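You operate a simulated robot arm through the tools that you are given. There is no shell and no other tool. Be economical: measure what you need, move in short steps, check, and stop when the job is done.

You are at the controls of a simulated robot arm. One attempt, no reset.

## Task
Count the yellow chocks on the bench top above the tape drawer, then put as many of the pipette stands from the bench top above the tape drawer on the bench at the vial reader. Put the dropper bottle that says "RED" from the bench top with the keyboard in the yellow tub and the dropper bottle marked "yellow" on the orange block. Take the deep red vial on the grey cupboard top and put it away on the bench top beside the far oven. Press the cooler button two times. Stack the box marked "B" from the bench top with the round mat on top of the box that says "W". Do these in any order. Set down upright: pipette stand, dropper bottle, deep red vial.

Only the result counts: the job must be done as asked and must still hold three seconds after the hand-in. Knocking over, shifting, dropping, spilling or breaking anything else fails it.

## Robot
A 6-joint arm with a two-finger gripper on a trunk, on a base that drives. Base frame: it is fixed to the floor where the robot stands at the start and does not move with it; the origin is under the middle of the robot, x ahead of it, y to its left, z up; the surface under the hand at the start is at about z = 0.757. Lengths are in m, angles in degrees, forces in N, time in s.
With the tool pointing down near the work surface it reaches from about 0.5 to 0.82 m from the robot's upright axis, wherever it stands. Its first joint turns from -166.0 to 166.0 degrees. Places, roughly: bench at the vial reader [0.2, 1.1, 0.8]; bench top beside the far oven [-5.5, 4.1, 0.8]; box [-0.5, 2.25, 0.75]; cooler button [-5.1, 7.6, 1.4]; deep red vial [-4.75, 8, 1]; dropper bottle [-1.5, 4.5, 0.75]; orange block (8x8x3 cm) [-1.6, 4.8, 0.8]; pipette stand (6x6x8 cm) [1.1, -0.2, 0.8]; yellow chock (15x11x7 cm) [0.7, -0.3, 0.8]; yellow tub [-1.25, 4.5, 0.75]. Payload 1.66 kg.
The tool frame sits at the grasp point between the pads (the TCP): z along the fingers, y along the line on which they close. The tips reach 0.016 m beyond it. The gripper opens to 0.111 m. The gripper's body begins 0.104 m behind the TCP.
Orientation is that of the tool frame in the base frame, as [roll, pitch, yaw] about the fixed x, y, z axes, in that order (R = Rz(yaw) Ry(pitch) Rx(roll)). With the fingers straight down and closing along the base's y, the tool's x points along the base's -x, its y along +y and its z along -z.

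## Interface
- The arm moves only by the tool nudge_tool. Its argument "steps" is a list of rows, each a list of 7 numbers: the shift along the tool's x, y, z in units of 100 mm (1.0 is 100 mm), then the turn, a rotation vector about the tool's x, y, z in units of 120 degrees (1.0 is 120 degrees), then the closure in counts, from 0 (fully open) to 255 (shut). In form: [[x, y, z, ax, ay, az, jaw], ...]. A call has 1 to 10 rows; each row is the pose to reach, as a shift and turn from the pose commanded when the call began, along the tool's axes at that moment. A call with a number of a shift or a turn outside -1 to 1 is refused whole. Each row takes 0.2 s and may step no farther than 0.05 m and 8.6 degrees from the row before; otherwise, or with a gripper value out of range, the whole call is refused. Where a pose cannot be reached the arm comes as near as it can. A force on the tool above 40 N (or 10 N above the force at the start of the call, whichever is more), or a blocked arm, ends the call early, and 0.2 s more pass. The fingers move at their own pace and stop on an object; they squeeze with about 31 N. The grip force told is the motor's: it shows also when the fingers shut on nothing. Time passes only in rows, and 0.2 s behind the last, so rows that repeat a pose let the fingers close. The reply holds the time, the measured pose of the TCP, the force on the tool along the base axes, the opening and the grip force, in the units named above and with some noise, with the torque about the TCP (base axes, N m) and any sound that the robot's microphone picked up, and new pictures: "show" is both (left out), scene, wrist or none.
- Cameras (640 x 400 px; columns grow to the right, rows downward): "scene" is now at [0.0361, 0.2156, 1.5328]; the picture's right is [0.38, -0.92, 0.00], its down [-0.83, -0.34, -0.45] and it looks along [0.42, 0.17, -0.89] (base axes); focal length 252 px, centre (320, 200). "wrist" rides on the gripper at [0.07, 0.014, -0.143] in the tool frame; the picture's right is [-0.19, 0.98, 0.00], its down [-0.87, -0.17, -0.47] and it looks along [-0.46, -0.09, 0.88] (tool axes); focal length 230 px, centre (320, 200). There is no depth. A picture from a camera that has moved, and an enlarged one, comes with that camera's place and axes in the base frame and with its lens.
- move_column(by): slides the trunk up (or, below 0, down) by that many m; the arm and the scene camera ride with it, the base frame stays. It gives what a move gives, with no picture.
- base_move(legs): drives the robot by 1 to 6 legs, each [ahead, left, turn to the left] in m, m and degrees, along the robot's own axes; the way and the turn of a leg run together, so that a leg with both is an arc; at most 1.5 m and 180 degrees a leg. The arm and the cameras ride along, it lands a little off, and it stops where it bumps. It gives what a move gives, and a new picture of the scene camera.
- turn_head(pan, tilt): turns the head with the scene camera to pan (to the left, within 120 degrees either way) and tilt (down, from -29 to 69), counted from straight ahead of the robot. It gives what a move gives, and a new picture of the scene camera.
- inspect(camera, box): a new picture of the part [left, top, right, bottom] of that camera's present view, enlarged. No time passes.
- hand_in(): hands the job in; it is judged then, once.

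Go step by step. Nothing tells you exact positions but the pictures and the camera data: compare them with the known pose of the tool, close in by small moves and look again before you grip or let go. The budget is 196 turns and 260 pictures, counting those below and the enlarged ones. Unless the task says otherwise, let go and move clear before handing in.

The tools are called after ">>>" as a command line: name --pt "numbers of a row" for each row, then --argument value for the rest, lists and objects as JSON in quotes. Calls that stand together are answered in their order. nudge_tool: Moves the arm, as the interface text tells. Its arguments: {"type":"object","properties":{"steps":{"type":"array","items":{"type":"array","items":{"type":"number"}}},"show":{"type":"string","enum":["both","scene","wrist","none"]}},"required":["steps"]} The other tools are called the same way: move_column (by) slides the trunk up or down; base_move (legs) drives the base; turn_head (pan, tilt) turns the head that bears the scene camera; inspect (camera, box) takes an enlarged picture of a part of a camera's view; hand_in () hands the job in.

At the start:

```text
time: 0.0
eef_pos: [0.5159, 0.0081, 1.0143]
tool_rot: [179.9, 0.0, -179.9]
force: [0.3, -0.7, 0.1]
moment: [0.01, 0.03, 0.02]
finger_gap: 0.1107
finger_force: 0.1
trunk travel left (down, up): [-0.15, 0.44]
robot x, y, heading: [0.0023, -0.0033, -0.1]
head pan, tilt: [22.5, 63.3]
```

scene: 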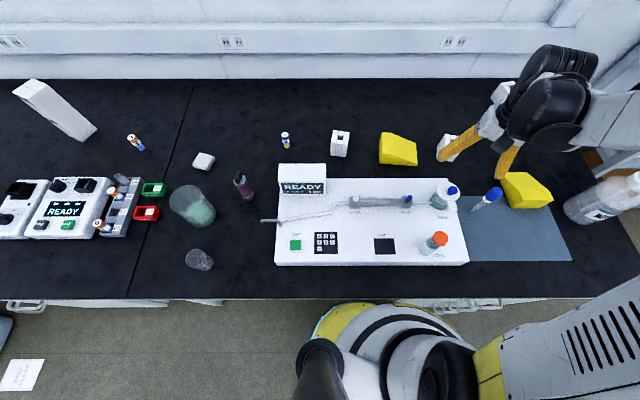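
wrist: 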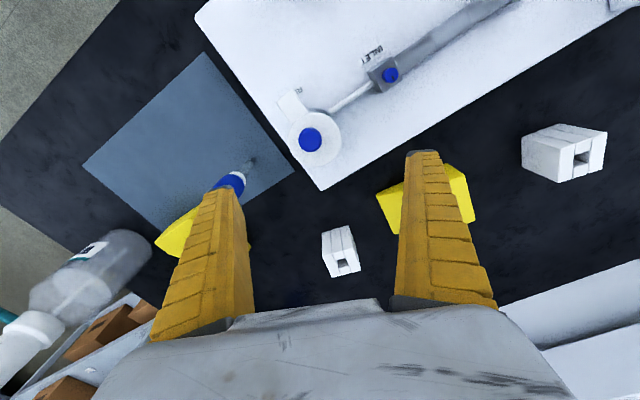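

I see two yellow chocks and at least two white pipette stands on the dark bench. I'll look around to get the full count.

>>> turn_head --pan -25 --tilt 50

>>> turn_head --pan 60 --tilt 45

```text
time: 1.1
eef_pos: [0.5165, 0.006, 1.014]
tool_rot: [180.0, 0.0, 180.0]
force: [0.1, 0.4, -0.4]
moment: [0.01, -0.02, 0.0]
finger_gap: 0.1108
finger_force: 0.0
trunk travel left (down, up): [-0.15, 0.44]
robot x, y, heading: [0.0018, -0.0029, -0.1]
head pan, tilt: [-25.0, 50.0]
camera scene: at [0.0479, 0.1591, 1.549], right [-0.42, -0.91, 0.0], down [-0.69, 0.32, -0.64], along [0.58, -0.27, -0.77], focal length 252 px, centre (320, 200)
```

scene: 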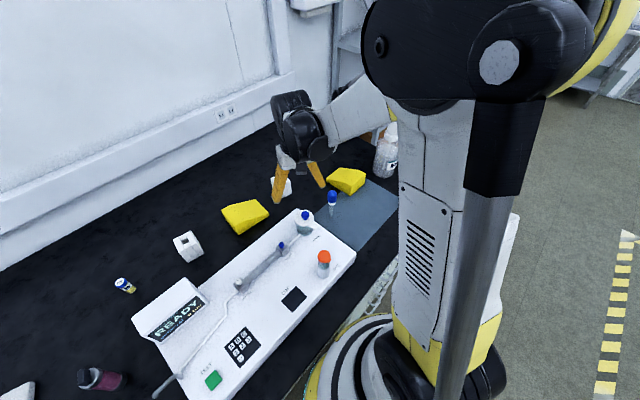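

```text
time: 2.7
eef_pos: [0.5159, 0.0062, 1.0144]
tool_rot: [-180.0, 0.0, -180.0]
force: [0.0, -0.2, 0.4]
moment: [0.0, 0.02, 0.03]
finger_gap: 0.1105
finger_force: 0.0
trunk travel left (down, up): [-0.15, 0.44]
robot x, y, heading: [-0.0014, -0.0011, -0.1]
head pan, tilt: [60.0, 45.0]
camera scene: at [0.0188, 0.262, 1.5559], right [0.87, -0.5, 0.0], down [-0.35, -0.61, -0.71], along [0.35, 0.61, -0.71], focal length 252 px, centre (320, 200)
```

scene: 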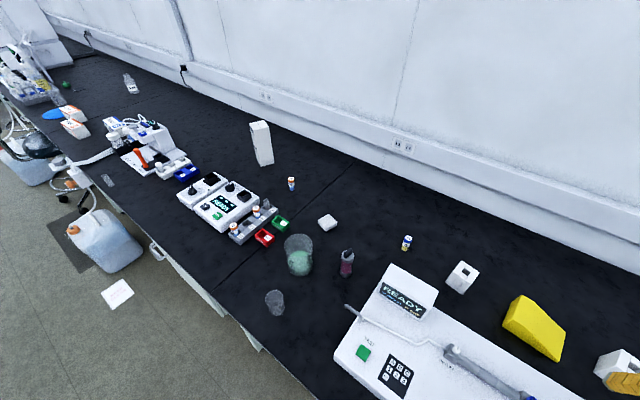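

Two chocks and two stands so far, but the hand may hide more. I take the bench to run at about 22.5° to my heading, so I'll turn the base square to it and look again.

>>> base_move --legs '[[0, 0, 22.5]]'

>>> turn_head --pan -40 --tilt 40

```text
time: 4.3
eef_pos: [0.4744, 0.2049, 1.0146]
tool_rot: [179.9, 0.0, -157.5]
force: [0.9, 0.7, 0.1]
moment: [0.02, 0.01, -0.01]
finger_gap: 0.1109
finger_force: 0.0
trunk travel left (down, up): [-0.15, 0.44]
robot x, y, heading: [-0.0007, 0.0013, 22.3]
head pan, tilt: [60.0, 45.0]
camera scene: at [-0.0827, 0.2502, 1.5559], right [0.99, -0.13, 0.0], down [-0.09, -0.7, -0.71], along [0.09, 0.7, -0.71], focal length 252 px, centre (320, 200)
```

scene: 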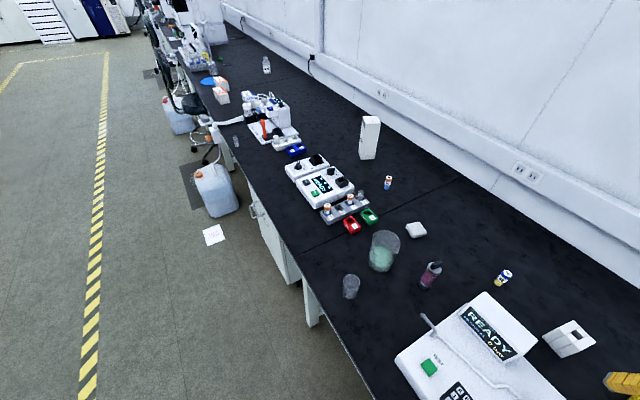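

```text
time: 6.1
eef_pos: [0.4739, 0.2039, 1.0138]
tool_rot: [180.0, 0.0, -157.5]
force: [0.7, -0.1, -0.3]
moment: [0.03, 0.02, 0.04]
finger_gap: 0.1107
finger_force: 0.2
trunk travel left (down, up): [-0.15, 0.44]
robot x, y, heading: [-0.0001, -0.0029, 22.5]
head pan, tilt: [-40.0, 40.0]
camera scene: at [-0.0121, 0.144, 1.5632], right [-0.3, -0.95, 0.0], down [-0.61, 0.19, -0.77], along [0.73, -0.23, -0.64], focal length 252 px, centre (320, 200)
```

scene: 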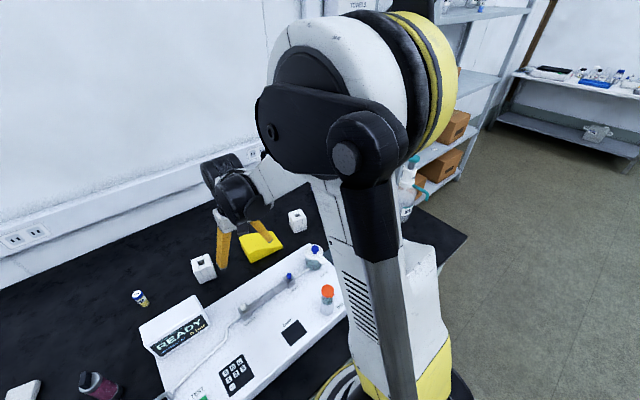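

>>> turn_head --pan 0 --tilt 50

>>> inspect --camera "wrist" --box '[0, 0, 640, 400]'

```text
time: 7.2
eef_pos: [0.4744, 0.2049, 1.0147]
tool_rot: [-180.0, 0.1, -157.3]
force: [-0.7, -0.1, 0.6]
moment: [0.02, 0.02, 0.0]
finger_gap: 0.1113
finger_force: 0.0
trunk travel left (down, up): [-0.15, 0.44]
robot x, y, heading: [0.002, -0.0012, 22.6]
head pan, tilt: [0.0, 50.0]
camera scene: at [-0.022, 0.1989, 1.549], right [0.38, -0.92, 0.0], down [-0.71, -0.29, -0.64], along [0.59, 0.25, -0.77], focal length 252 px, centre (320, 200)
```

scene: 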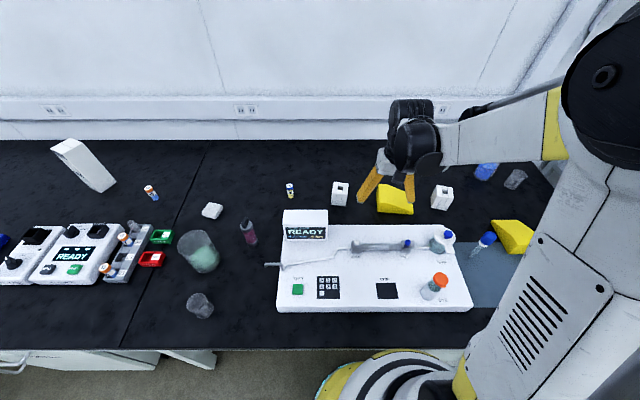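

```text
1.00 times, centred on (320, 200) of wrist (not enlarged: the box is as wide or as high as the picture)
camera zoom: at [0.4043, 0.1883, 1.1564], right [-0.2, 0.98, 0.0], down [0.86, 0.18, 0.47], along [0.46, 0.09, -0.88], focal length 230 px, centre (320, 200)
```

zoom: 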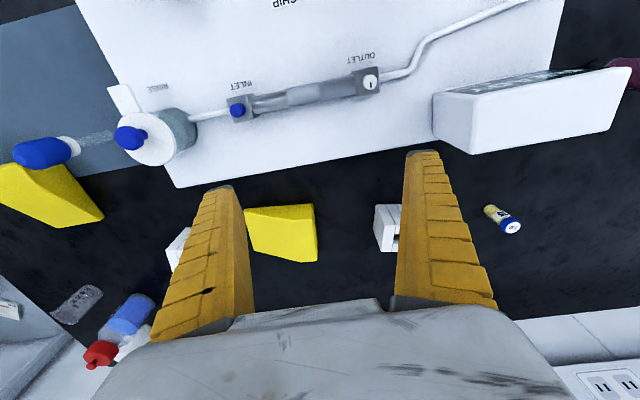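

Two stands and two chocks still. I'll move over the nearest stand (about 0.72 ahead, 0.12 left of me) and look down at it.

>>> nudge_tool --pt "-0.4 0.3 0 0 0 0 0" --pt "-0.7 0.7 0 0 0 0 0" --pt "-1 1 0 0 0 0 0" --pt "-1 1 0 0 0 0 0"

```text
time: 8.2
eef_pos: [0.5266, 0.3343, 1.0151]
tool_rot: [-180.0, 0.1, -157.5]
force: [-0.4, 0.6, -0.6]
moment: [-0.01, 0.02, -0.01]
finger_gap: 0.1114
finger_force: 0.1
trunk travel left (down, up): [-0.15, 0.44]
robot x, y, heading: [-0.0027, -0.0034, 22.7]
head pan, tilt: [0.0, 50.0]
camera scene: at [-0.022, 0.199, 1.549], right [0.38, -0.92, 0.0], down [-0.71, -0.29, -0.64], along [0.59, 0.25, -0.77], focal length 252 px, centre (320, 200)
camera wrist: at [0.4578, 0.319, 1.1568], right [-0.2, 0.98, 0.0], down [0.86, 0.18, 0.47], along [0.46, 0.09, -0.88], focal length 230 px, centre (320, 200)
```

scene: 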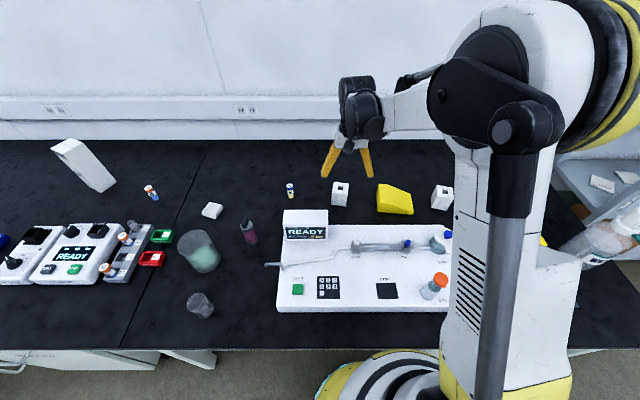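
wrist: 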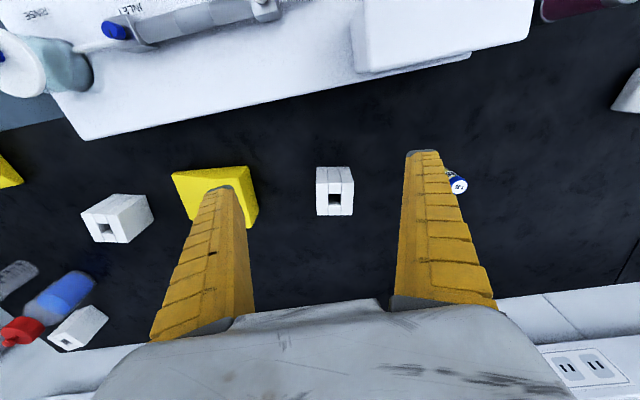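

There is a third stand by the blue bottle, so three stands and, so far, two chocks. I'll move over the first stand, which sits turned about 11° clockwise to my tool.

>>> nudge_tool --pt "-0.45 0.02 0 0 0 0.04 0" --pt "-0.8 0.02 0.2 0 0 0.092 0" --pt "-1 0.02 0.5 0 0 0.092 0" --pt "-1 0.02 0.8 0 0 0.092 0" --pt "-1 0.02 0.8 0 0 0.092 0" --show "wrist"

```text
time: 9.3
eef_pos: [0.6209, 0.3734, 0.933]
tool_rot: [180.0, -0.1, -168.4]
force: [0.0, 0.0, 0.3]
moment: [-0.02, -0.02, 0.0]
finger_gap: 0.1108
finger_force: 0.1
trunk travel left (down, up): [-0.15, 0.44]
robot x, y, heading: [-0.0011, -0.0007, 22.5]
head pan, tilt: [0.0, 50.0]
camera wrist: at [0.55, 0.3723, 1.0754], right [-0.01, 1.0, 0.0], down [0.88, 0.01, 0.47], along [0.47, 0.0, -0.88], focal length 230 px, centre (320, 200)
```

wrist: 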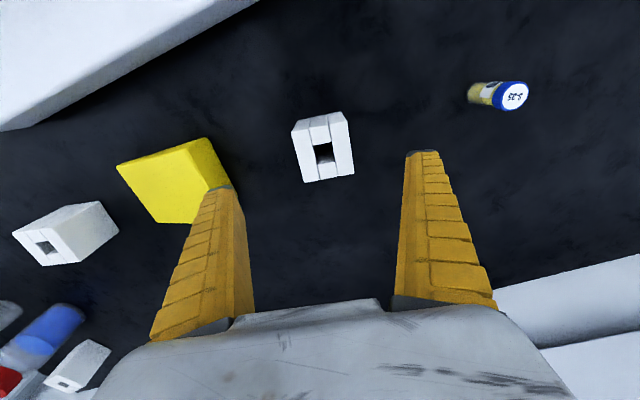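

The hand is centred over the stand and nearly aligned. I'll descend and grip.

>>> nudge_tool --pt "0 0.02 0.4 0 0 0.01 0" --pt "0 0.02 0.8 0 0 0.02 0" --pt "0 0.02 1 0 0 0.02 0" --pt "0 0.02 1 0 0 0.02 0" --show "wrist"

>>> nudge_tool --pt "0 0 0.3 0 0 0 0" --pt "0 0 0.3 0 0 0 255" --pt "0 0 0.3 0 0 0 255" --pt "0 0 0.3 0 0 0 255" --show "wrist"

```text
time: 10.3
eef_pos: [0.6194, 0.3746, 0.832]
tool_rot: [-179.9, -0.1, -170.8]
force: [0.1, 0.6, 0.0]
moment: [-0.06, 0.0, 0.01]
finger_gap: 0.1108
finger_force: 0.1
trunk travel left (down, up): [-0.15, 0.44]
robot x, y, heading: [-0.0013, 0.002, 22.7]
head pan, tilt: [0.0, 50.0]
camera wrist: at [0.5484, 0.3761, 0.9751], right [0.03, 1.0, 0.0], down [0.88, -0.03, 0.47], along [0.47, -0.02, -0.88], focal length 230 px, centre (320, 200)
```

wrist: 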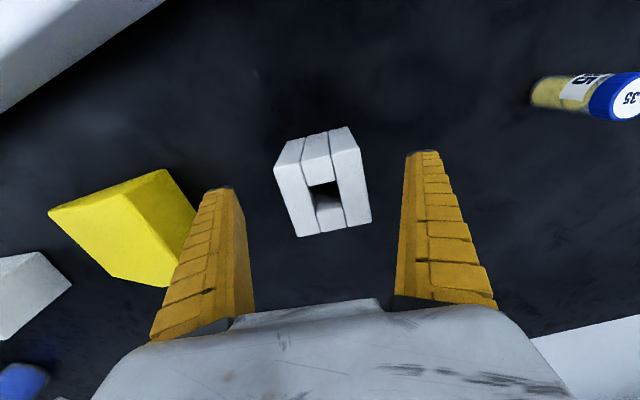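

```text
time: 11.3
eef_pos: [0.6204, 0.3748, 0.8032]
tool_rot: [179.9, 0.0, -170.9]
force: [-0.2, 0.6, -0.5]
moment: [0.04, -0.01, 0.01]
finger_gap: 0.0583
finger_force: 31.0
trunk travel left (down, up): [-0.15, 0.44]
robot x, y, heading: [-0.0008, 0.0021, 22.4]
head pan, tilt: [0.0, 50.0]
camera wrist: at [0.5493, 0.3764, 0.9452], right [0.03, 1.0, 0.0], down [0.88, -0.03, 0.47], along [0.47, -0.02, -0.88], focal length 230 px, centre (320, 200)
```

wrist: 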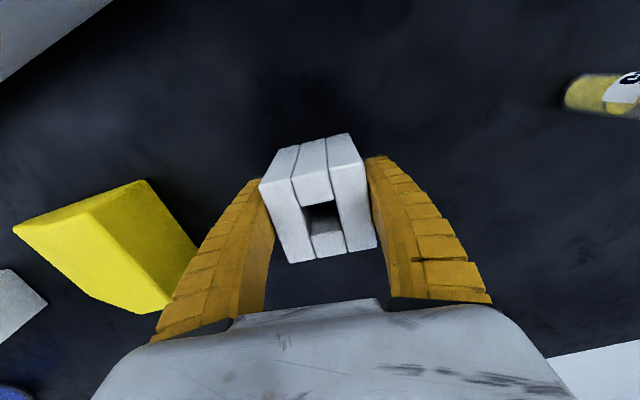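

Gripped (gap 58 mm). I'll lift and drive left along the bench to the vial reader.

>>> nudge_tool --pt "0 0 -0.4 0 0 0 255" --pt "0 0 -0.8 0 0 0 255" --pt "0 0 -1 0 0 0 255" --show "none"

>>> move_column --by 0.12

>>> base_move --legs '[[0, 0.9, 0]]'

```text
time: 12.2
eef_pos: [0.6192, 0.3769, 0.9022]
tool_rot: [180.0, 0.0, -170.9]
force: [0.3, 0.7, -1.7]
moment: [0.03, 0.02, 0.0]
finger_gap: 0.0585
finger_force: 30.5
trunk travel left (down, up): [-0.15, 0.44]
robot x, y, heading: [0.0025, 0.0017, 22.8]
head pan, tilt: [0.0, 50.0]
```

```text
time: 13.7
eef_pos: [0.6206, 0.3766, 1.0242]
tool_rot: [179.9, 0.0, -170.8]
force: [0.4, -0.7, -3.5]
moment: [0.01, 0.03, 0.01]
finger_gap: 0.0581
finger_force: 30.8
trunk travel left (down, up): [-0.27, 0.32]
robot x, y, heading: [-0.0003, -0.0021, 22.4]
head pan, tilt: [0.0, 50.0]
```

```text
time: 17.1
eef_pos: [0.3628, 0.9743, 1.0234]
tool_rot: [-180.0, 0.0, -171.4]
force: [0.1, -0.3, -2.4]
moment: [0.04, 0.01, -0.02]
finger_gap: 0.0577
finger_force: 31.1
trunk travel left (down, up): [-0.27, 0.32]
robot x, y, heading: [-0.26, 0.6042, 21.9]
head pan, tilt: [0.0, 50.0]
stopped in leg 1: the robot was blocked; the commanded pose is now the measured one
camera scene: at [-0.2813, 0.8026, 1.6691], right [0.38, -0.93, 0.0], down [-0.71, -0.29, -0.64], along [0.6, 0.24, -0.77], focal length 252 px, centre (320, 200)
```

scene: 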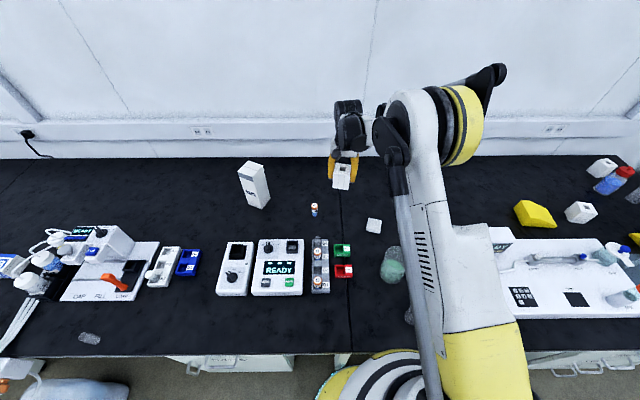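

The base stopped against something to its left; nothing on the bench moved. I can still reach the free strip behind the reader, so I'll swing the stand there, aligning it with the bench.

>>> nudge_tool --pt "0.2 0.4 0 0 0 -0.06 255" --pt "0.4 0.8 0 0 0 -0.116 255" --pt "0.6 1.0 0 0 0 -0.116 255" --pt "0.6 1.0 0 0 0 -0.116 255" --show "none"

>>> nudge_tool --pt "0 0.45 0 0 0 0 255" --pt "0 0.9 0 0 0 0 255" --pt "0 1.0 0 0 0 0 255" --pt "0 1 0 0 0 0 255"

```text
time: 18.1
eef_pos: [0.2889, 1.0655, 1.0234]
tool_rot: [180.0, 0.1, -157.4]
force: [0.0, -0.2, -1.9]
moment: [0.0, 0.0, 0.03]
finger_gap: 0.0577
finger_force: 31.1
trunk travel left (down, up): [-0.27, 0.32]
robot x, y, heading: [-0.2585, 0.6032, 21.8]
head pan, tilt: [0.0, 50.0]
```

```text
time: 19.1
eef_pos: [0.2518, 1.1567, 1.025]
tool_rot: [180.0, 0.0, -157.5]
force: [-0.1, 0.2, -2.6]
moment: [0.02, 0.01, -0.01]
finger_gap: 0.0577
finger_force: 31.5
trunk travel left (down, up): [-0.27, 0.32]
robot x, y, heading: [-0.2647, 0.606, 22.0]
head pan, tilt: [0.0, 50.0]
camera scene: at [-0.2811, 0.8028, 1.669], right [0.38, -0.93, 0.0], down [-0.71, -0.29, -0.64], along [0.6, 0.24, -0.77], focal length 252 px, centre (320, 200)
camera wrist: at [0.1811, 1.1412, 1.1662], right [-0.2, 0.98, 0.0], down [0.86, 0.18, 0.47], along [0.46, 0.09, -0.88], focal length 230 px, centre (320, 200)
```

scene: 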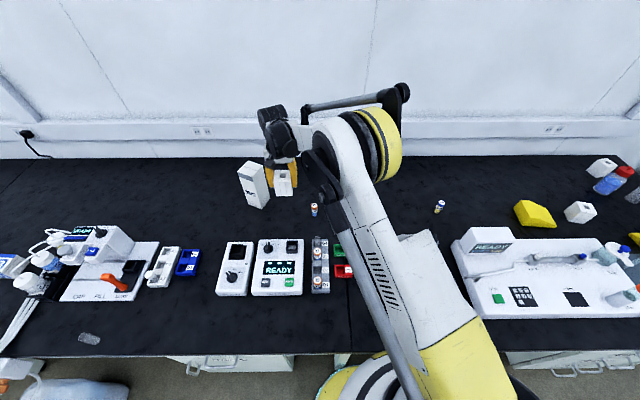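
wrist: 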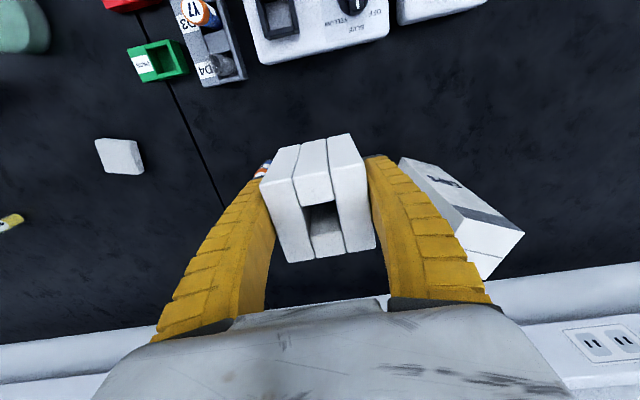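

Position is nearly right: I'll move 7 cm further left and 1.5 cm nearer, then lower it between the box front and the reader.

>>> nudge_tool --pt "0.1 0.4 0 0 0 0 255" --pt "0.15 0.7 0 0 0 0 255" --pt "0.15 0.7 0.4 0 0 0 255" --pt "0.15 0.7 0.8 0 0 0 255" --pt "0.15 0.7 1 0 0 0 255" --pt "0.15 0.7 1 0 0 0 255"

```text
time: 20.5
eef_pos: [0.2088, 1.2173, 0.9247]
tool_rot: [-179.9, 0.0, -157.5]
force: [0.4, 0.6, -1.6]
moment: [0.0, 0.0, -0.02]
finger_gap: 0.0579
finger_force: 31.1
trunk travel left (down, up): [-0.27, 0.32]
robot x, y, heading: [-0.2628, 0.6039, 22.0]
head pan, tilt: [0.0, 50.0]
camera scene: at [-0.2812, 0.8027, 1.669], right [0.38, -0.93, 0.0], down [-0.71, -0.29, -0.64], along [0.6, 0.24, -0.77], focal length 252 px, centre (320, 200)
camera wrist: at [0.1398, 1.2017, 1.0672], right [-0.2, 0.98, 0.0], down [0.86, 0.18, 0.47], along [0.46, 0.09, -0.88], focal length 230 px, centre (320, 200)
```

scene: 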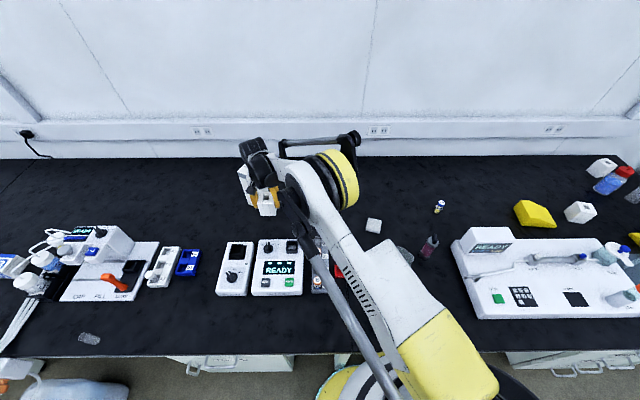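
wrist: 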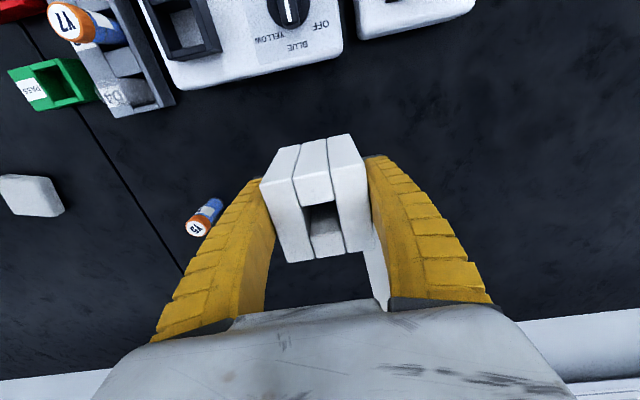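

>>> nudge_tool --pt "0 0 0.3 0 0 0 255" --pt "0 0 0.6 0 0 0 255" --pt "0 0 0.9 0 0 0 255" --pt "0 0 1 0 0 0 255" --show "wrist"

>>> nudge_tool --pt "0 0 0.1 0 0 0 255" --pt "0 0 0.2 0 0 0 255" --pt "0 0 0.2 0 0 0 255" --show "wrist"

```text
time: 21.5
eef_pos: [0.2015, 1.2045, 0.8377]
tool_rot: [-180.0, 0.1, -157.5]
force: [-0.6, 0.7, -1.2]
moment: [-0.03, 0.01, -0.01]
finger_gap: 0.0578
finger_force: 30.6
out of reach, approached as far as the arm can: row 3, 4
trunk travel left (down, up): [-0.27, 0.32]
robot x, y, heading: [-0.2589, 0.6071, 22.0]
head pan, tilt: [0.0, 50.0]
camera wrist: at [0.1325, 1.19, 0.9794], right [-0.2, 0.98, 0.0], down [0.86, 0.18, 0.47], along [0.46, 0.09, -0.88], focal length 230 px, centre (320, 200)
```

wrist: 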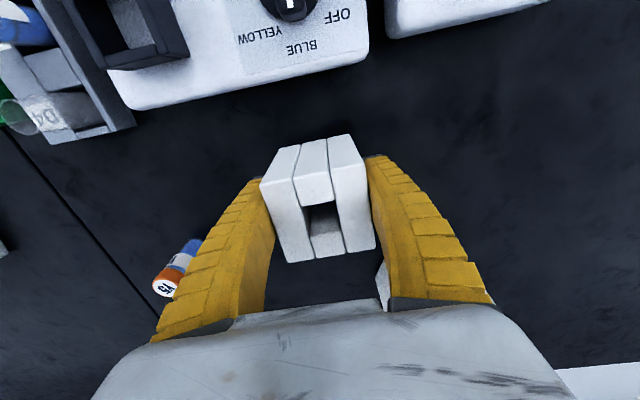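

```text
time: 22.3
eef_pos: [0.1975, 1.198, 0.8262]
tool_rot: [179.9, 0.1, -157.5]
force: [0.6, 0.0, -2.1]
moment: [-0.01, 0.02, 0.05]
finger_gap: 0.0575
finger_force: 30.8
out of reach, approached as far as the arm can: row 1, 2, 3
trunk travel left (down, up): [-0.27, 0.32]
robot x, y, heading: [-0.263, 0.5992, 22.1]
head pan, tilt: [0.0, 50.0]
camera wrist: at [0.1262, 1.1825, 0.9692], right [-0.2, 0.98, 0.0], down [0.86, 0.18, 0.47], along [0.46, 0.1, -0.88], focal length 230 px, centre (320, 200)
```

wrist: 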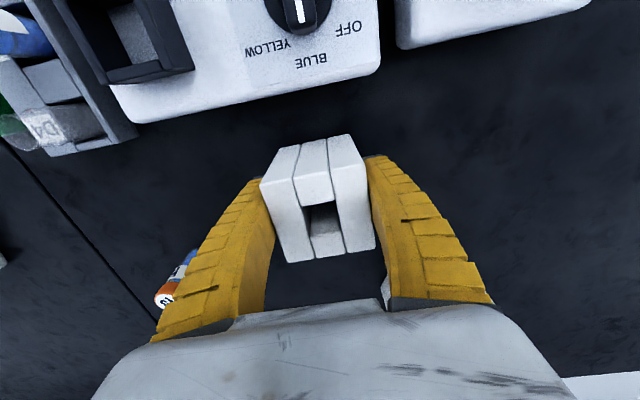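

The raised trunk limits reach, so I'll finish the descent with the column.

>>> move_column --by -0.022

>>> inspect --camera "wrist" --box '[0, 0, 640, 400]'

```text
time: 23.0
eef_pos: [0.1953, 1.1981, 0.8055]
tool_rot: [-180.0, 0.0, -157.4]
force: [-0.5, -0.3, -1.8]
moment: [0.0, 0.0, -0.01]
finger_gap: 0.0581
finger_force: 30.6
trunk travel left (down, up): [-0.248, 0.342]
robot x, y, heading: [-0.2576, 0.6014, 22.0]
head pan, tilt: [0.0, 50.0]
```

```text
1.00 times, centred on (320, 200) of wrist (not enlarged: the box is as wide or as high as the picture)
camera zoom: at [0.1261, 1.1824, 0.9473], right [-0.2, 0.98, 0.0], down [0.86, 0.18, 0.47], along [0.46, 0.1, -0.88], focal length 230 px, centre (320, 200)
```

zoom: 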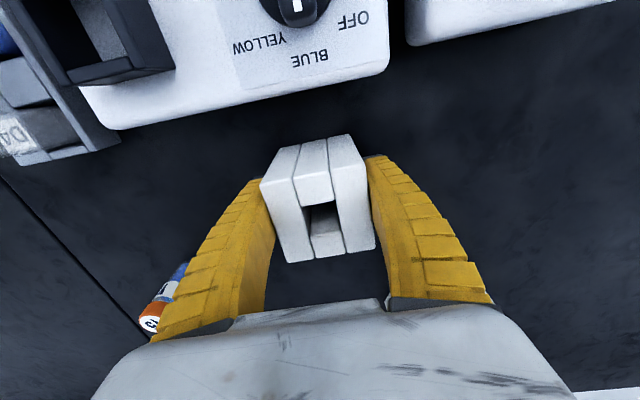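

>>> move_column --by -0.003

```text
time: 23.5
eef_pos: [0.1953, 1.1978, 0.8026]
tool_rot: [180.0, 0.0, -157.5]
force: [1.9, 2.4, 8.7]
moment: [-0.14, 0.16, 0.03]
finger_gap: 0.0578
finger_force: 31.3
trunk travel left (down, up): [-0.245, 0.345]
robot x, y, heading: [-0.2594, 0.6025, 21.8]
head pan, tilt: [0.0, 50.0]
```

Contact felt. I'll open partly, rise, and look.

>>> nudge_tool --pt "0 0 0 0 0 0 70" --pt "0 0 0 0 0 0 70" --pt "0 0 -0.4 0 0 0 70" --pt "0 0 -0.8 0 0 0 70" --pt "0.3 0 -1 0 0 0 70" --pt "0.6 0 -1 0 0 0 0" --show "wrist"

>>> move_column --by 0.15

>>> turn_head --pan 0 --tilt 50

```text
time: 24.9
eef_pos: [0.1397, 1.1749, 0.9019]
tool_rot: [-180.0, 0.1, -157.6]
force: [-0.4, 0.5, -0.8]
moment: [0.03, 0.05, -0.01]
finger_gap: 0.1109
finger_force: 0.0
trunk travel left (down, up): [-0.245, 0.345]
robot x, y, heading: [-0.262, 0.6004, 22.0]
head pan, tilt: [0.0, 50.0]
camera wrist: at [0.0691, 1.1592, 1.0445], right [-0.2, 0.98, 0.0], down [0.86, 0.18, 0.47], along [0.46, 0.1, -0.88], focal length 230 px, centre (320, 200)
```

wrist: 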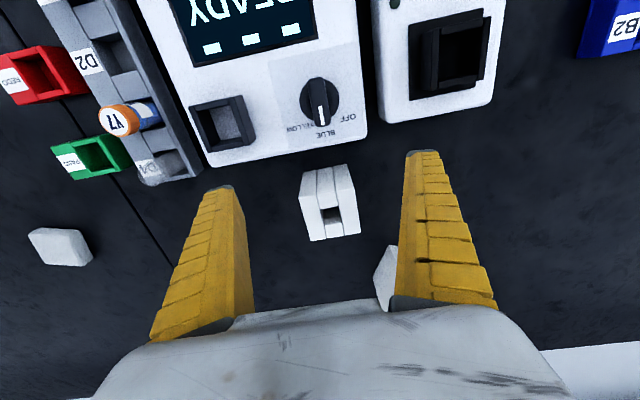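

```text
time: 26.7
eef_pos: [0.1392, 1.174, 1.0509]
tool_rot: [180.0, 0.2, -157.4]
force: [0.4, 0.3, 0.4]
moment: [0.05, 0.03, -0.01]
finger_gap: 0.1108
finger_force: 0.0
trunk travel left (down, up): [-0.395, 0.195]
robot x, y, heading: [-0.2613, 0.603, 21.8]
head pan, tilt: [0.0, 50.0]
```

```text
time: 27.3
eef_pos: [0.1402, 1.1746, 1.0519]
tool_rot: [179.9, 0.0, -157.4]
force: [-0.2, 0.7, -0.5]
moment: [0.0, 0.0, 0.01]
finger_gap: 0.1108
finger_force: 0.0
trunk travel left (down, up): [-0.395, 0.195]
robot x, y, heading: [-0.2616, 0.6035, 22.3]
head pan, tilt: [0.0, 50.0]
camera scene: at [-0.2814, 0.8025, 1.794], right [0.38, -0.93, 0.0], down [-0.71, -0.29, -0.64], along [0.6, 0.24, -0.77], focal length 252 px, centre (320, 200)
```

scene: 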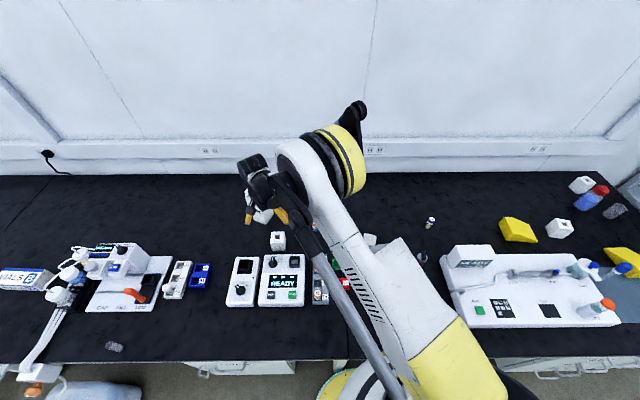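

Stand 1 stands upright behind the reader, and the clear view still shows two chocks, so one more stand is needed. I'll drive back right for the second.

>>> base_move --legs '[[0, -0.68, 0.4]]'

```text
time: 31.0
eef_pos: [0.3906, 0.5534, 1.0516]
tool_rot: [180.0, 0.0, -156.4]
force: [-0.8, -1.1, 0.1]
moment: [-0.01, 0.04, 0.0]
finger_gap: 0.1106
finger_force: 0.2
trunk travel left (down, up): [-0.395, 0.195]
robot x, y, heading: [0.0018, -0.0242, 23.0]
head pan, tilt: [0.0, 50.0]
camera scene: at [-0.0228, 0.1717, 1.7941], right [0.39, -0.92, 0.0], down [-0.7, -0.3, -0.64], along [0.59, 0.25, -0.77], focal length 252 px, centre (320, 200)
```

scene: 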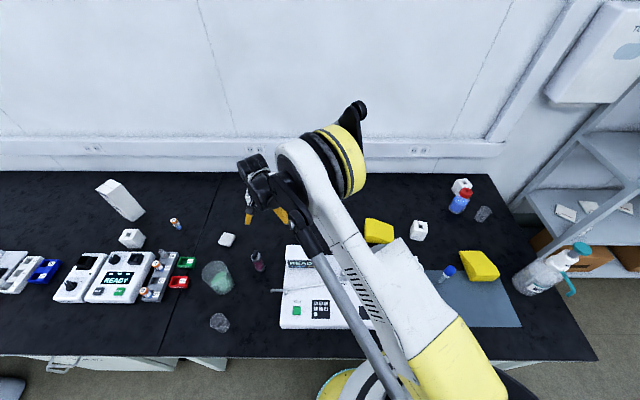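

Full right end is in view: two chocks and three stands confirmed. I'll swing the arm toward the second stand by turning the base.

>>> base_move --legs '[[0, 0, -46]]'

>>> inspect --camera "wrist" --box '[0, 0, 640, 400]'

```text
time: 33.5
eef_pos: [0.6882, 0.097, 1.0524]
tool_rot: [-180.0, 0.1, 157.8]
force: [-0.4, -0.2, -0.7]
moment: [-0.01, -0.01, 0.0]
finger_gap: 0.1108
finger_force: 0.0
trunk travel left (down, up): [-0.395, 0.195]
robot x, y, heading: [-0.0005, -0.0267, -23.1]
head pan, tilt: [0.0, 50.0]
camera scene: at [0.1253, 0.1282, 1.794], right [-0.39, -0.92, 0.0], down [-0.71, 0.3, -0.64], along [0.59, -0.25, -0.77], focal length 252 px, centre (320, 200)
```

scene: 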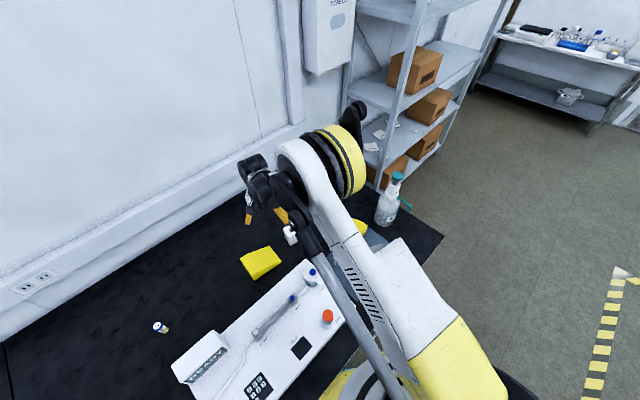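

```text
1.00 times, centred on (320, 200) of wrist (not enlarged: the box is as wide or as high as the picture)
camera zoom: at [0.6282, 0.1353, 1.1942], right [0.55, 0.84, 0.0], down [0.74, -0.48, 0.47], along [0.4, -0.26, -0.88], focal length 230 px, centre (320, 200)
```

zoom: 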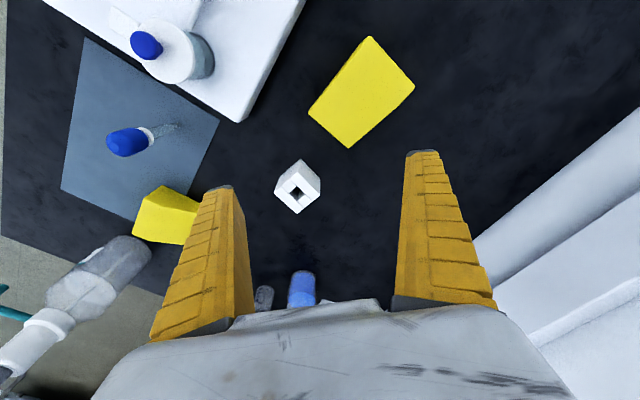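

Stand 2 is at about (0.756, 0.006), turned about 14° in the base frame. I'll align over it, then lower with the trunk.

>>> nudge_tool --pt "-0.3 -0.15 0 0 0 -0.06 0" --pt "-0.5 -0.3 0 0 0 -0.12 0" --pt "-0.7 -0.45 0 0 0 -0.18 0" --pt "-0.97 -0.59 0 0 0 -0.24 0" --pt "-0.97 -0.59 0 0 0 -0.3 0" --show "none"

>>> move_column --by -0.12

>>> inspect --camera "wrist" --box '[0, 0, 640, 400]'

```text
time: 34.7
eef_pos: [0.756, 0.0075, 1.0517]
tool_rot: [-179.9, 0.2, -166.1]
force: [0.1, 0.8, -0.9]
moment: [-0.01, -0.04, -0.02]
finger_gap: 0.1107
finger_force: 0.1
trunk travel left (down, up): [-0.395, 0.195]
robot x, y, heading: [0.0031, -0.0267, -22.5]
head pan, tilt: [0.0, 50.0]
```

```text
time: 36.2
eef_pos: [0.7557, 0.0073, 0.9327]
tool_rot: [-180.0, 0.2, -166.2]
force: [-0.2, 0.1, 0.9]
moment: [-0.02, -0.02, 0.02]
finger_gap: 0.1108
finger_force: 0.1
trunk travel left (down, up): [-0.275, 0.315]
robot x, y, heading: [0.0016, -0.0272, -22.6]
head pan, tilt: [0.0, 50.0]
```

```text
1.00 times, centred on (320, 200) of wrist (not enlarged: the box is as wide or as high as the picture)
camera zoom: at [0.684, 0.0025, 1.0743], right [-0.05, 1.0, 0.0], down [0.88, 0.04, 0.47], along [0.47, 0.02, -0.88], focal length 230 px, centre (320, 200)
```

zoom: 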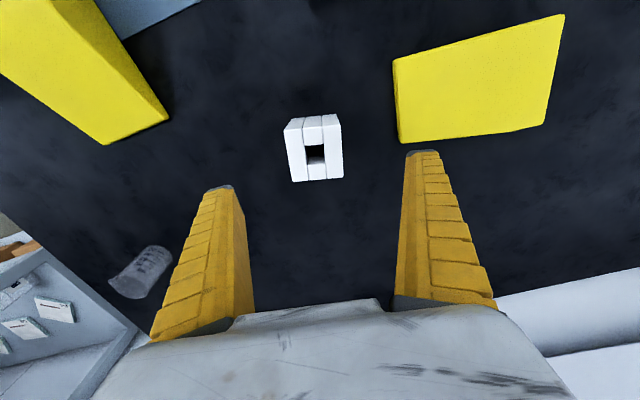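

>>> nudge_tool --pt "0 -0.04 0 0 0 0.045 0" --pt "0 -0.04 0 0 0 0.045 0" --show "none"

>>> move_column --by -0.13

>>> nudge_tool --pt "0 0 0 0 0 0 255" --pt "0 0 0 0 0 0 255" --pt "0 0 0 0 0 0 255" --show "wrist"

```text
time: 36.8
eef_pos: [0.757, 0.0029, 0.9322]
tool_rot: [-180.0, 0.0, -171.7]
force: [0.2, 0.3, -0.2]
moment: [0.03, 0.01, -0.01]
finger_gap: 0.1111
finger_force: 0.1
trunk travel left (down, up): [-0.275, 0.315]
robot x, y, heading: [0.0017, -0.0252, -22.8]
head pan, tilt: [0.0, 50.0]
```

```text
time: 38.4
eef_pos: [0.7563, 0.0037, 0.8028]
tool_rot: [-179.9, 0.1, -171.6]
force: [-0.4, -0.1, 0.6]
moment: [-0.01, 0.01, -0.01]
finger_gap: 0.1109
finger_force: 0.0
trunk travel left (down, up): [-0.145, 0.445]
robot x, y, heading: [0.0046, -0.0231, -22.7]
head pan, tilt: [0.0, 50.0]
```

```text
time: 39.2
eef_pos: [0.7579, 0.0041, 0.8018]
tool_rot: [-180.0, 0.1, -171.7]
force: [2.8, -0.3, 4.9]
moment: [0.04, 0.12, 0.0]
finger_gap: 0.0577
finger_force: 30.8
trunk travel left (down, up): [-0.145, 0.445]
robot x, y, heading: [-0.0032, -0.0268, -22.7]
head pan, tilt: [0.0, 50.0]
camera wrist: at [0.6856, 0.0052, 0.9445], right [0.04, 1.0, 0.0], down [0.88, -0.04, 0.47], along [0.47, -0.02, -0.88], focal length 230 px, centre (320, 200)
```

wrist: 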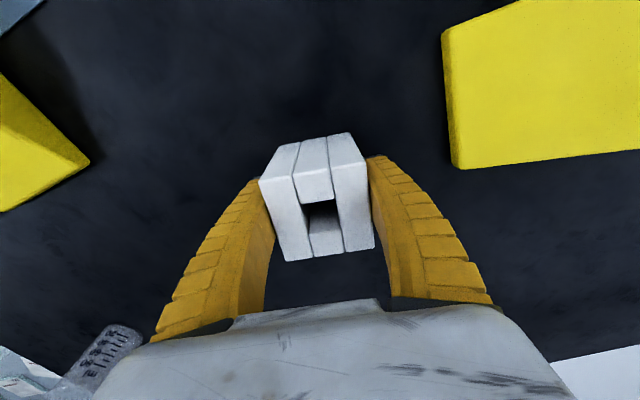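

Gripped. I'll lift with the trunk, turn back square to the bench, and drive left to the reader.

>>> move_column --by 0.23

>>> base_move --legs '[[0, 0, 45.2], [0, 0.62, 0]]'

>>> nudge_tool --pt "0 0 0 0 0 0.065 255" --pt "0 0 0 0 0 0.13 255" --pt "0 0 0 0 0 0.195 255" --pt "0 0 0 0 0 0.255 255" --pt "0 0 0 0 0 0.255 255"

```text
time: 41.6
eef_pos: [0.757, 0.0034, 1.033]
tool_rot: [180.0, 0.2, -171.7]
force: [0.4, -0.2, -2.7]
moment: [0.02, 0.03, 0.02]
finger_gap: 0.0576
finger_force: 31.3
trunk travel left (down, up): [-0.375, 0.215]
robot x, y, heading: [0.0002, -0.0266, -22.6]
head pan, tilt: [0.0, 50.0]
```

```text
time: 47.1
eef_pos: [0.283, 1.0978, 1.0317]
tool_rot: [-179.9, 0.1, -126.7]
force: [-0.4, -0.7, -2.5]
moment: [0.0, -0.03, 0.02]
finger_gap: 0.0577
finger_force: 31.0
trunk travel left (down, up): [-0.375, 0.215]
robot x, y, heading: [-0.2329, 0.5445, 22.2]
head pan, tilt: [0.0, 50.0]
camera scene: at [-0.2517, 0.743, 1.7739], right [0.38, -0.93, 0.0], down [-0.71, -0.29, -0.64], along [0.59, 0.24, -0.77], focal length 252 px, centre (320, 200)
```

scene: 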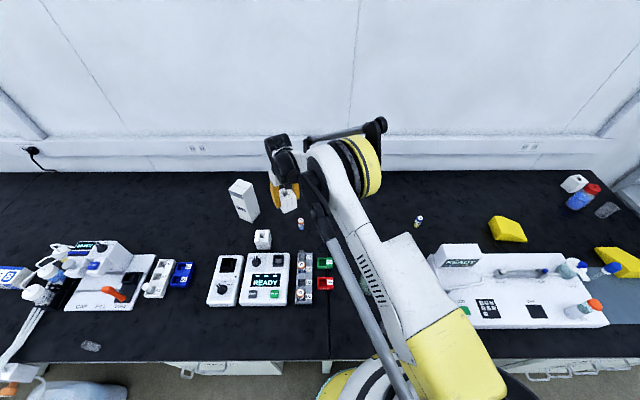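

```text
time: 48.3
eef_pos: [0.2839, 1.0985, 1.0305]
tool_rot: [-180.0, 0.1, -157.4]
force: [-0.2, -0.1, -2.4]
moment: [0.02, 0.03, 0.01]
finger_gap: 0.0575
finger_force: 31.2
trunk travel left (down, up): [-0.375, 0.215]
robot x, y, heading: [-0.2314, 0.5448, 22.3]
head pan, tilt: [0.0, 50.0]
camera scene: at [-0.2515, 0.7423, 1.774], right [0.38, -0.93, 0.0], down [-0.71, -0.29, -0.64], along [0.59, 0.24, -0.77], focal length 252 px, centre (320, 200)
camera wrist: at [0.2137, 1.0824, 1.174], right [-0.2, 0.98, 0.0], down [0.86, 0.18, 0.47], along [0.46, 0.1, -0.88], focal length 230 px, centre (320, 200)
```

scene: 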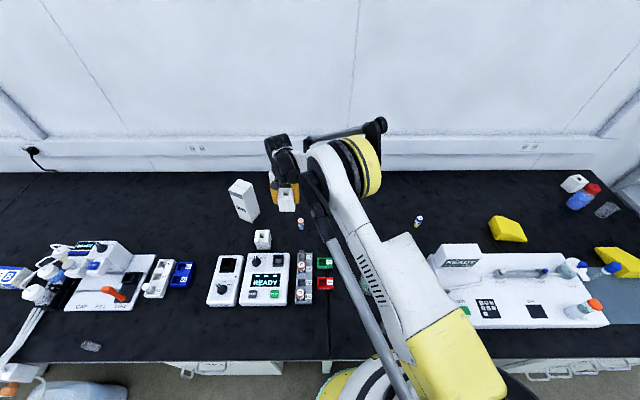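
wrist: 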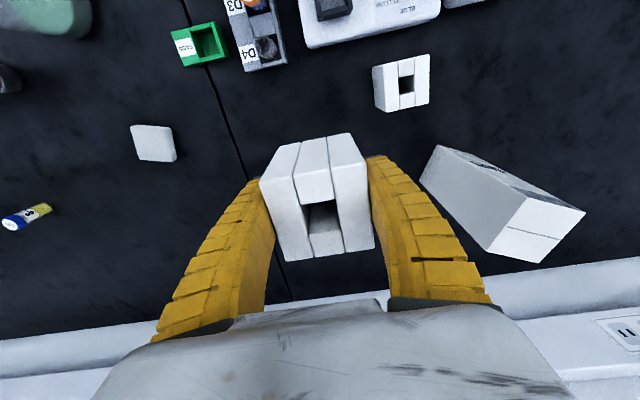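

The spot beside stand 1 is free; the small vial is about 6 cm behind it. I'll shift 4.5 cm nearer and 2 cm left, then lower.

>>> nudge_tool --pt "0.45 0.22 0 0 0 0 255" --pt "0.45 0.22 0 0 0 0 255" --show "none"

>>> move_column --by -0.13

>>> inspect --camera "wrist" --box '[0, 0, 640, 400]'

```text
time: 48.9
eef_pos: [0.2364, 1.101, 1.0321]
tool_rot: [-179.9, 0.1, -157.4]
force: [0.3, -0.5, -3.3]
moment: [0.01, 0.06, -0.01]
finger_gap: 0.0577
finger_force: 31.2
trunk travel left (down, up): [-0.375, 0.215]
robot x, y, heading: [-0.2293, 0.5424, 22.3]
head pan, tilt: [0.0, 50.0]
```

```text
time: 50.5
eef_pos: [0.2342, 1.1004, 0.9031]
tool_rot: [-179.9, 0.2, -157.2]
force: [-0.3, 0.6, -1.8]
moment: [-0.03, 0.03, 0.0]
finger_gap: 0.0578
finger_force: 30.8
trunk travel left (down, up): [-0.245, 0.345]
robot x, y, heading: [-0.2294, 0.543, 22.0]
head pan, tilt: [0.0, 50.0]
```

```text
1.00 times, centred on (320, 200) of wrist (not enlarged: the box is as wide or as high as the picture)
camera zoom: at [0.1647, 1.0854, 1.0445], right [-0.2, 0.98, 0.0], down [0.86, 0.18, 0.47], along [0.46, 0.1, -0.88], focal length 230 px, centre (320, 200)
```

zoom: 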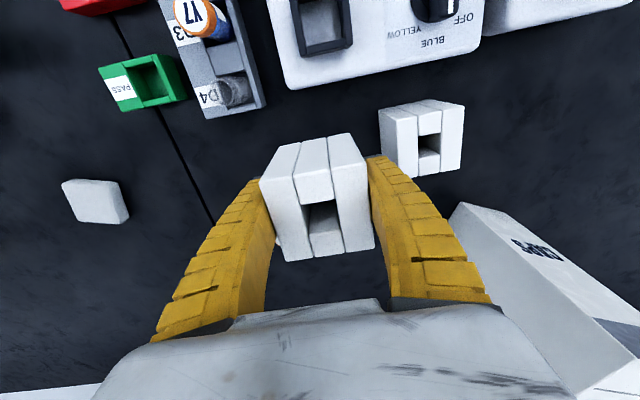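

>>> move_column --by -0.098

>>> move_column --by -0.003

```text
time: 51.8
eef_pos: [0.235, 1.1016, 0.8046]
tool_rot: [179.9, 0.0, -157.4]
force: [-0.2, 0.1, -2.9]
moment: [-0.01, 0.0, 0.0]
finger_gap: 0.0577
finger_force: 30.9
trunk travel left (down, up): [-0.147, 0.443]
robot x, y, heading: [-0.2313, 0.5424, 22.4]
head pan, tilt: [0.0, 50.0]
```

```text
time: 52.4
eef_pos: [0.2342, 1.1007, 0.8015]
tool_rot: [-180.0, 0.2, -157.2]
force: [2.5, 4.9, 12.9]
moment: [-0.08, 0.17, -0.04]
finger_gap: 0.0578
finger_force: 31.3
trunk travel left (down, up): [-0.144, 0.446]
robot x, y, heading: [-0.2298, 0.543, 22.1]
head pan, tilt: [0.0, 50.0]
```

>>> nudge_tool --pt "0 0 0 0 0 0 85" --pt "0 0 0 0 0 0 85" --pt "0 0 -0.4 0 0 0 85" --pt "0 0 -0.8 0 0 0 85" --pt "0 0 -1 0 0 0 85" --show "wrist"

>>> move_column --by 0.2

>>> turn_head --pan 70 --tilt 25

```text
time: 53.5
eef_pos: [0.2344, 1.1013, 0.9017]
tool_rot: [179.9, 0.1, -157.3]
force: [0.8, -0.6, -0.8]
moment: [0.01, 0.01, 0.02]
finger_gap: 0.0754
finger_force: 0.6
trunk travel left (down, up): [-0.144, 0.446]
robot x, y, heading: [-0.2306, 0.5423, 22.2]
head pan, tilt: [0.0, 50.0]
camera wrist: at [0.1642, 1.0847, 1.0438], right [-0.2, 0.98, 0.0], down [0.86, 0.18, 0.47], along [0.46, 0.1, -0.88], focal length 230 px, centre (320, 200)
```

wrist: 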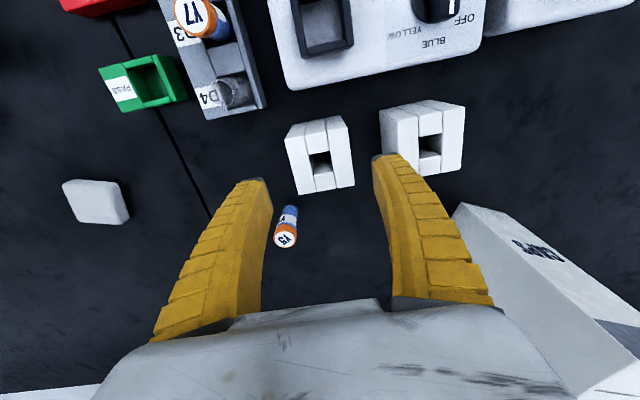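

```text
time: 55.7
eef_pos: [0.234, 1.1011, 1.1004]
tool_rot: [-180.0, 0.1, -157.4]
force: [-0.2, 0.1, -0.5]
moment: [-0.02, 0.02, 0.0]
finger_gap: 0.0753
finger_force: 1.2
trunk travel left (down, up): [-0.344, 0.246]
robot x, y, heading: [-0.2345, 0.5428, 22.2]
head pan, tilt: [0.0, 50.0]
```

```text
time: 57.1
eef_pos: [0.2343, 1.1011, 1.1014]
tool_rot: [180.0, 0.1, -157.3]
force: [-0.7, 0.4, 0.2]
moment: [-0.03, -0.02, 0.0]
finger_gap: 0.0754
finger_force: 1.0
trunk travel left (down, up): [-0.344, 0.246]
robot x, y, heading: [-0.2287, 0.5432, 21.9]
head pan, tilt: [70.0, 25.0]
camera scene: at [-0.3264, 0.8051, 1.7805], right [1.0, 0.04, 0.0], down [0.02, -0.42, -0.91], along [-0.03, 0.91, -0.42], focal length 252 px, centre (320, 200)
```

scene: 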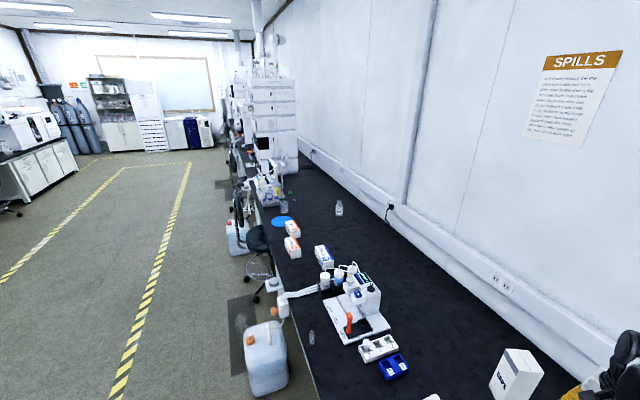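

Both stands are standing behind the reader. Next the boxes near the blue round mat; I'll zoom in on that area.

>>> inspect --camera "scene" --box '[220, 160, 420, 285]'

>>> inspect --camera "scene" --box '[200, 60, 320, 135]'

```text
3.20 times, centred on (320, 222) of scene
camera zoom: at [-0.3264, 0.8051, 1.7805], right [1.0, 0.04, 0.0], down [0.02, -0.42, -0.91], along [-0.03, 0.91, -0.42], focal length 808 px, centre (320, 128)
```

zoom: 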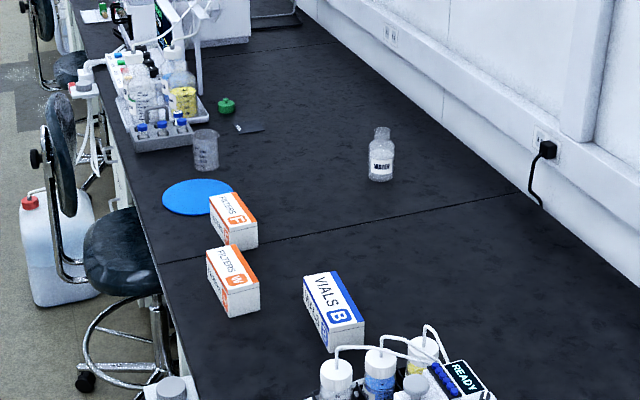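

```text
5.33 times, centred on (260, 98) of scene
camera zoom: at [-0.3264, 0.8051, 1.7805], right [1.0, 0.04, 0.0], down [0.02, -0.42, -0.91], along [-0.03, 0.91, -0.42], focal length 1346 px, centre (640, 747)
```

zoom: 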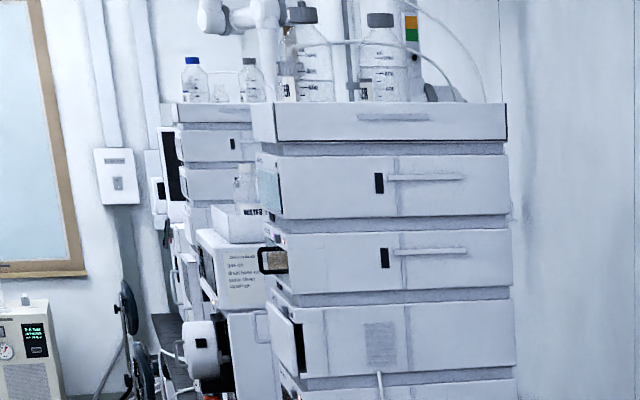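

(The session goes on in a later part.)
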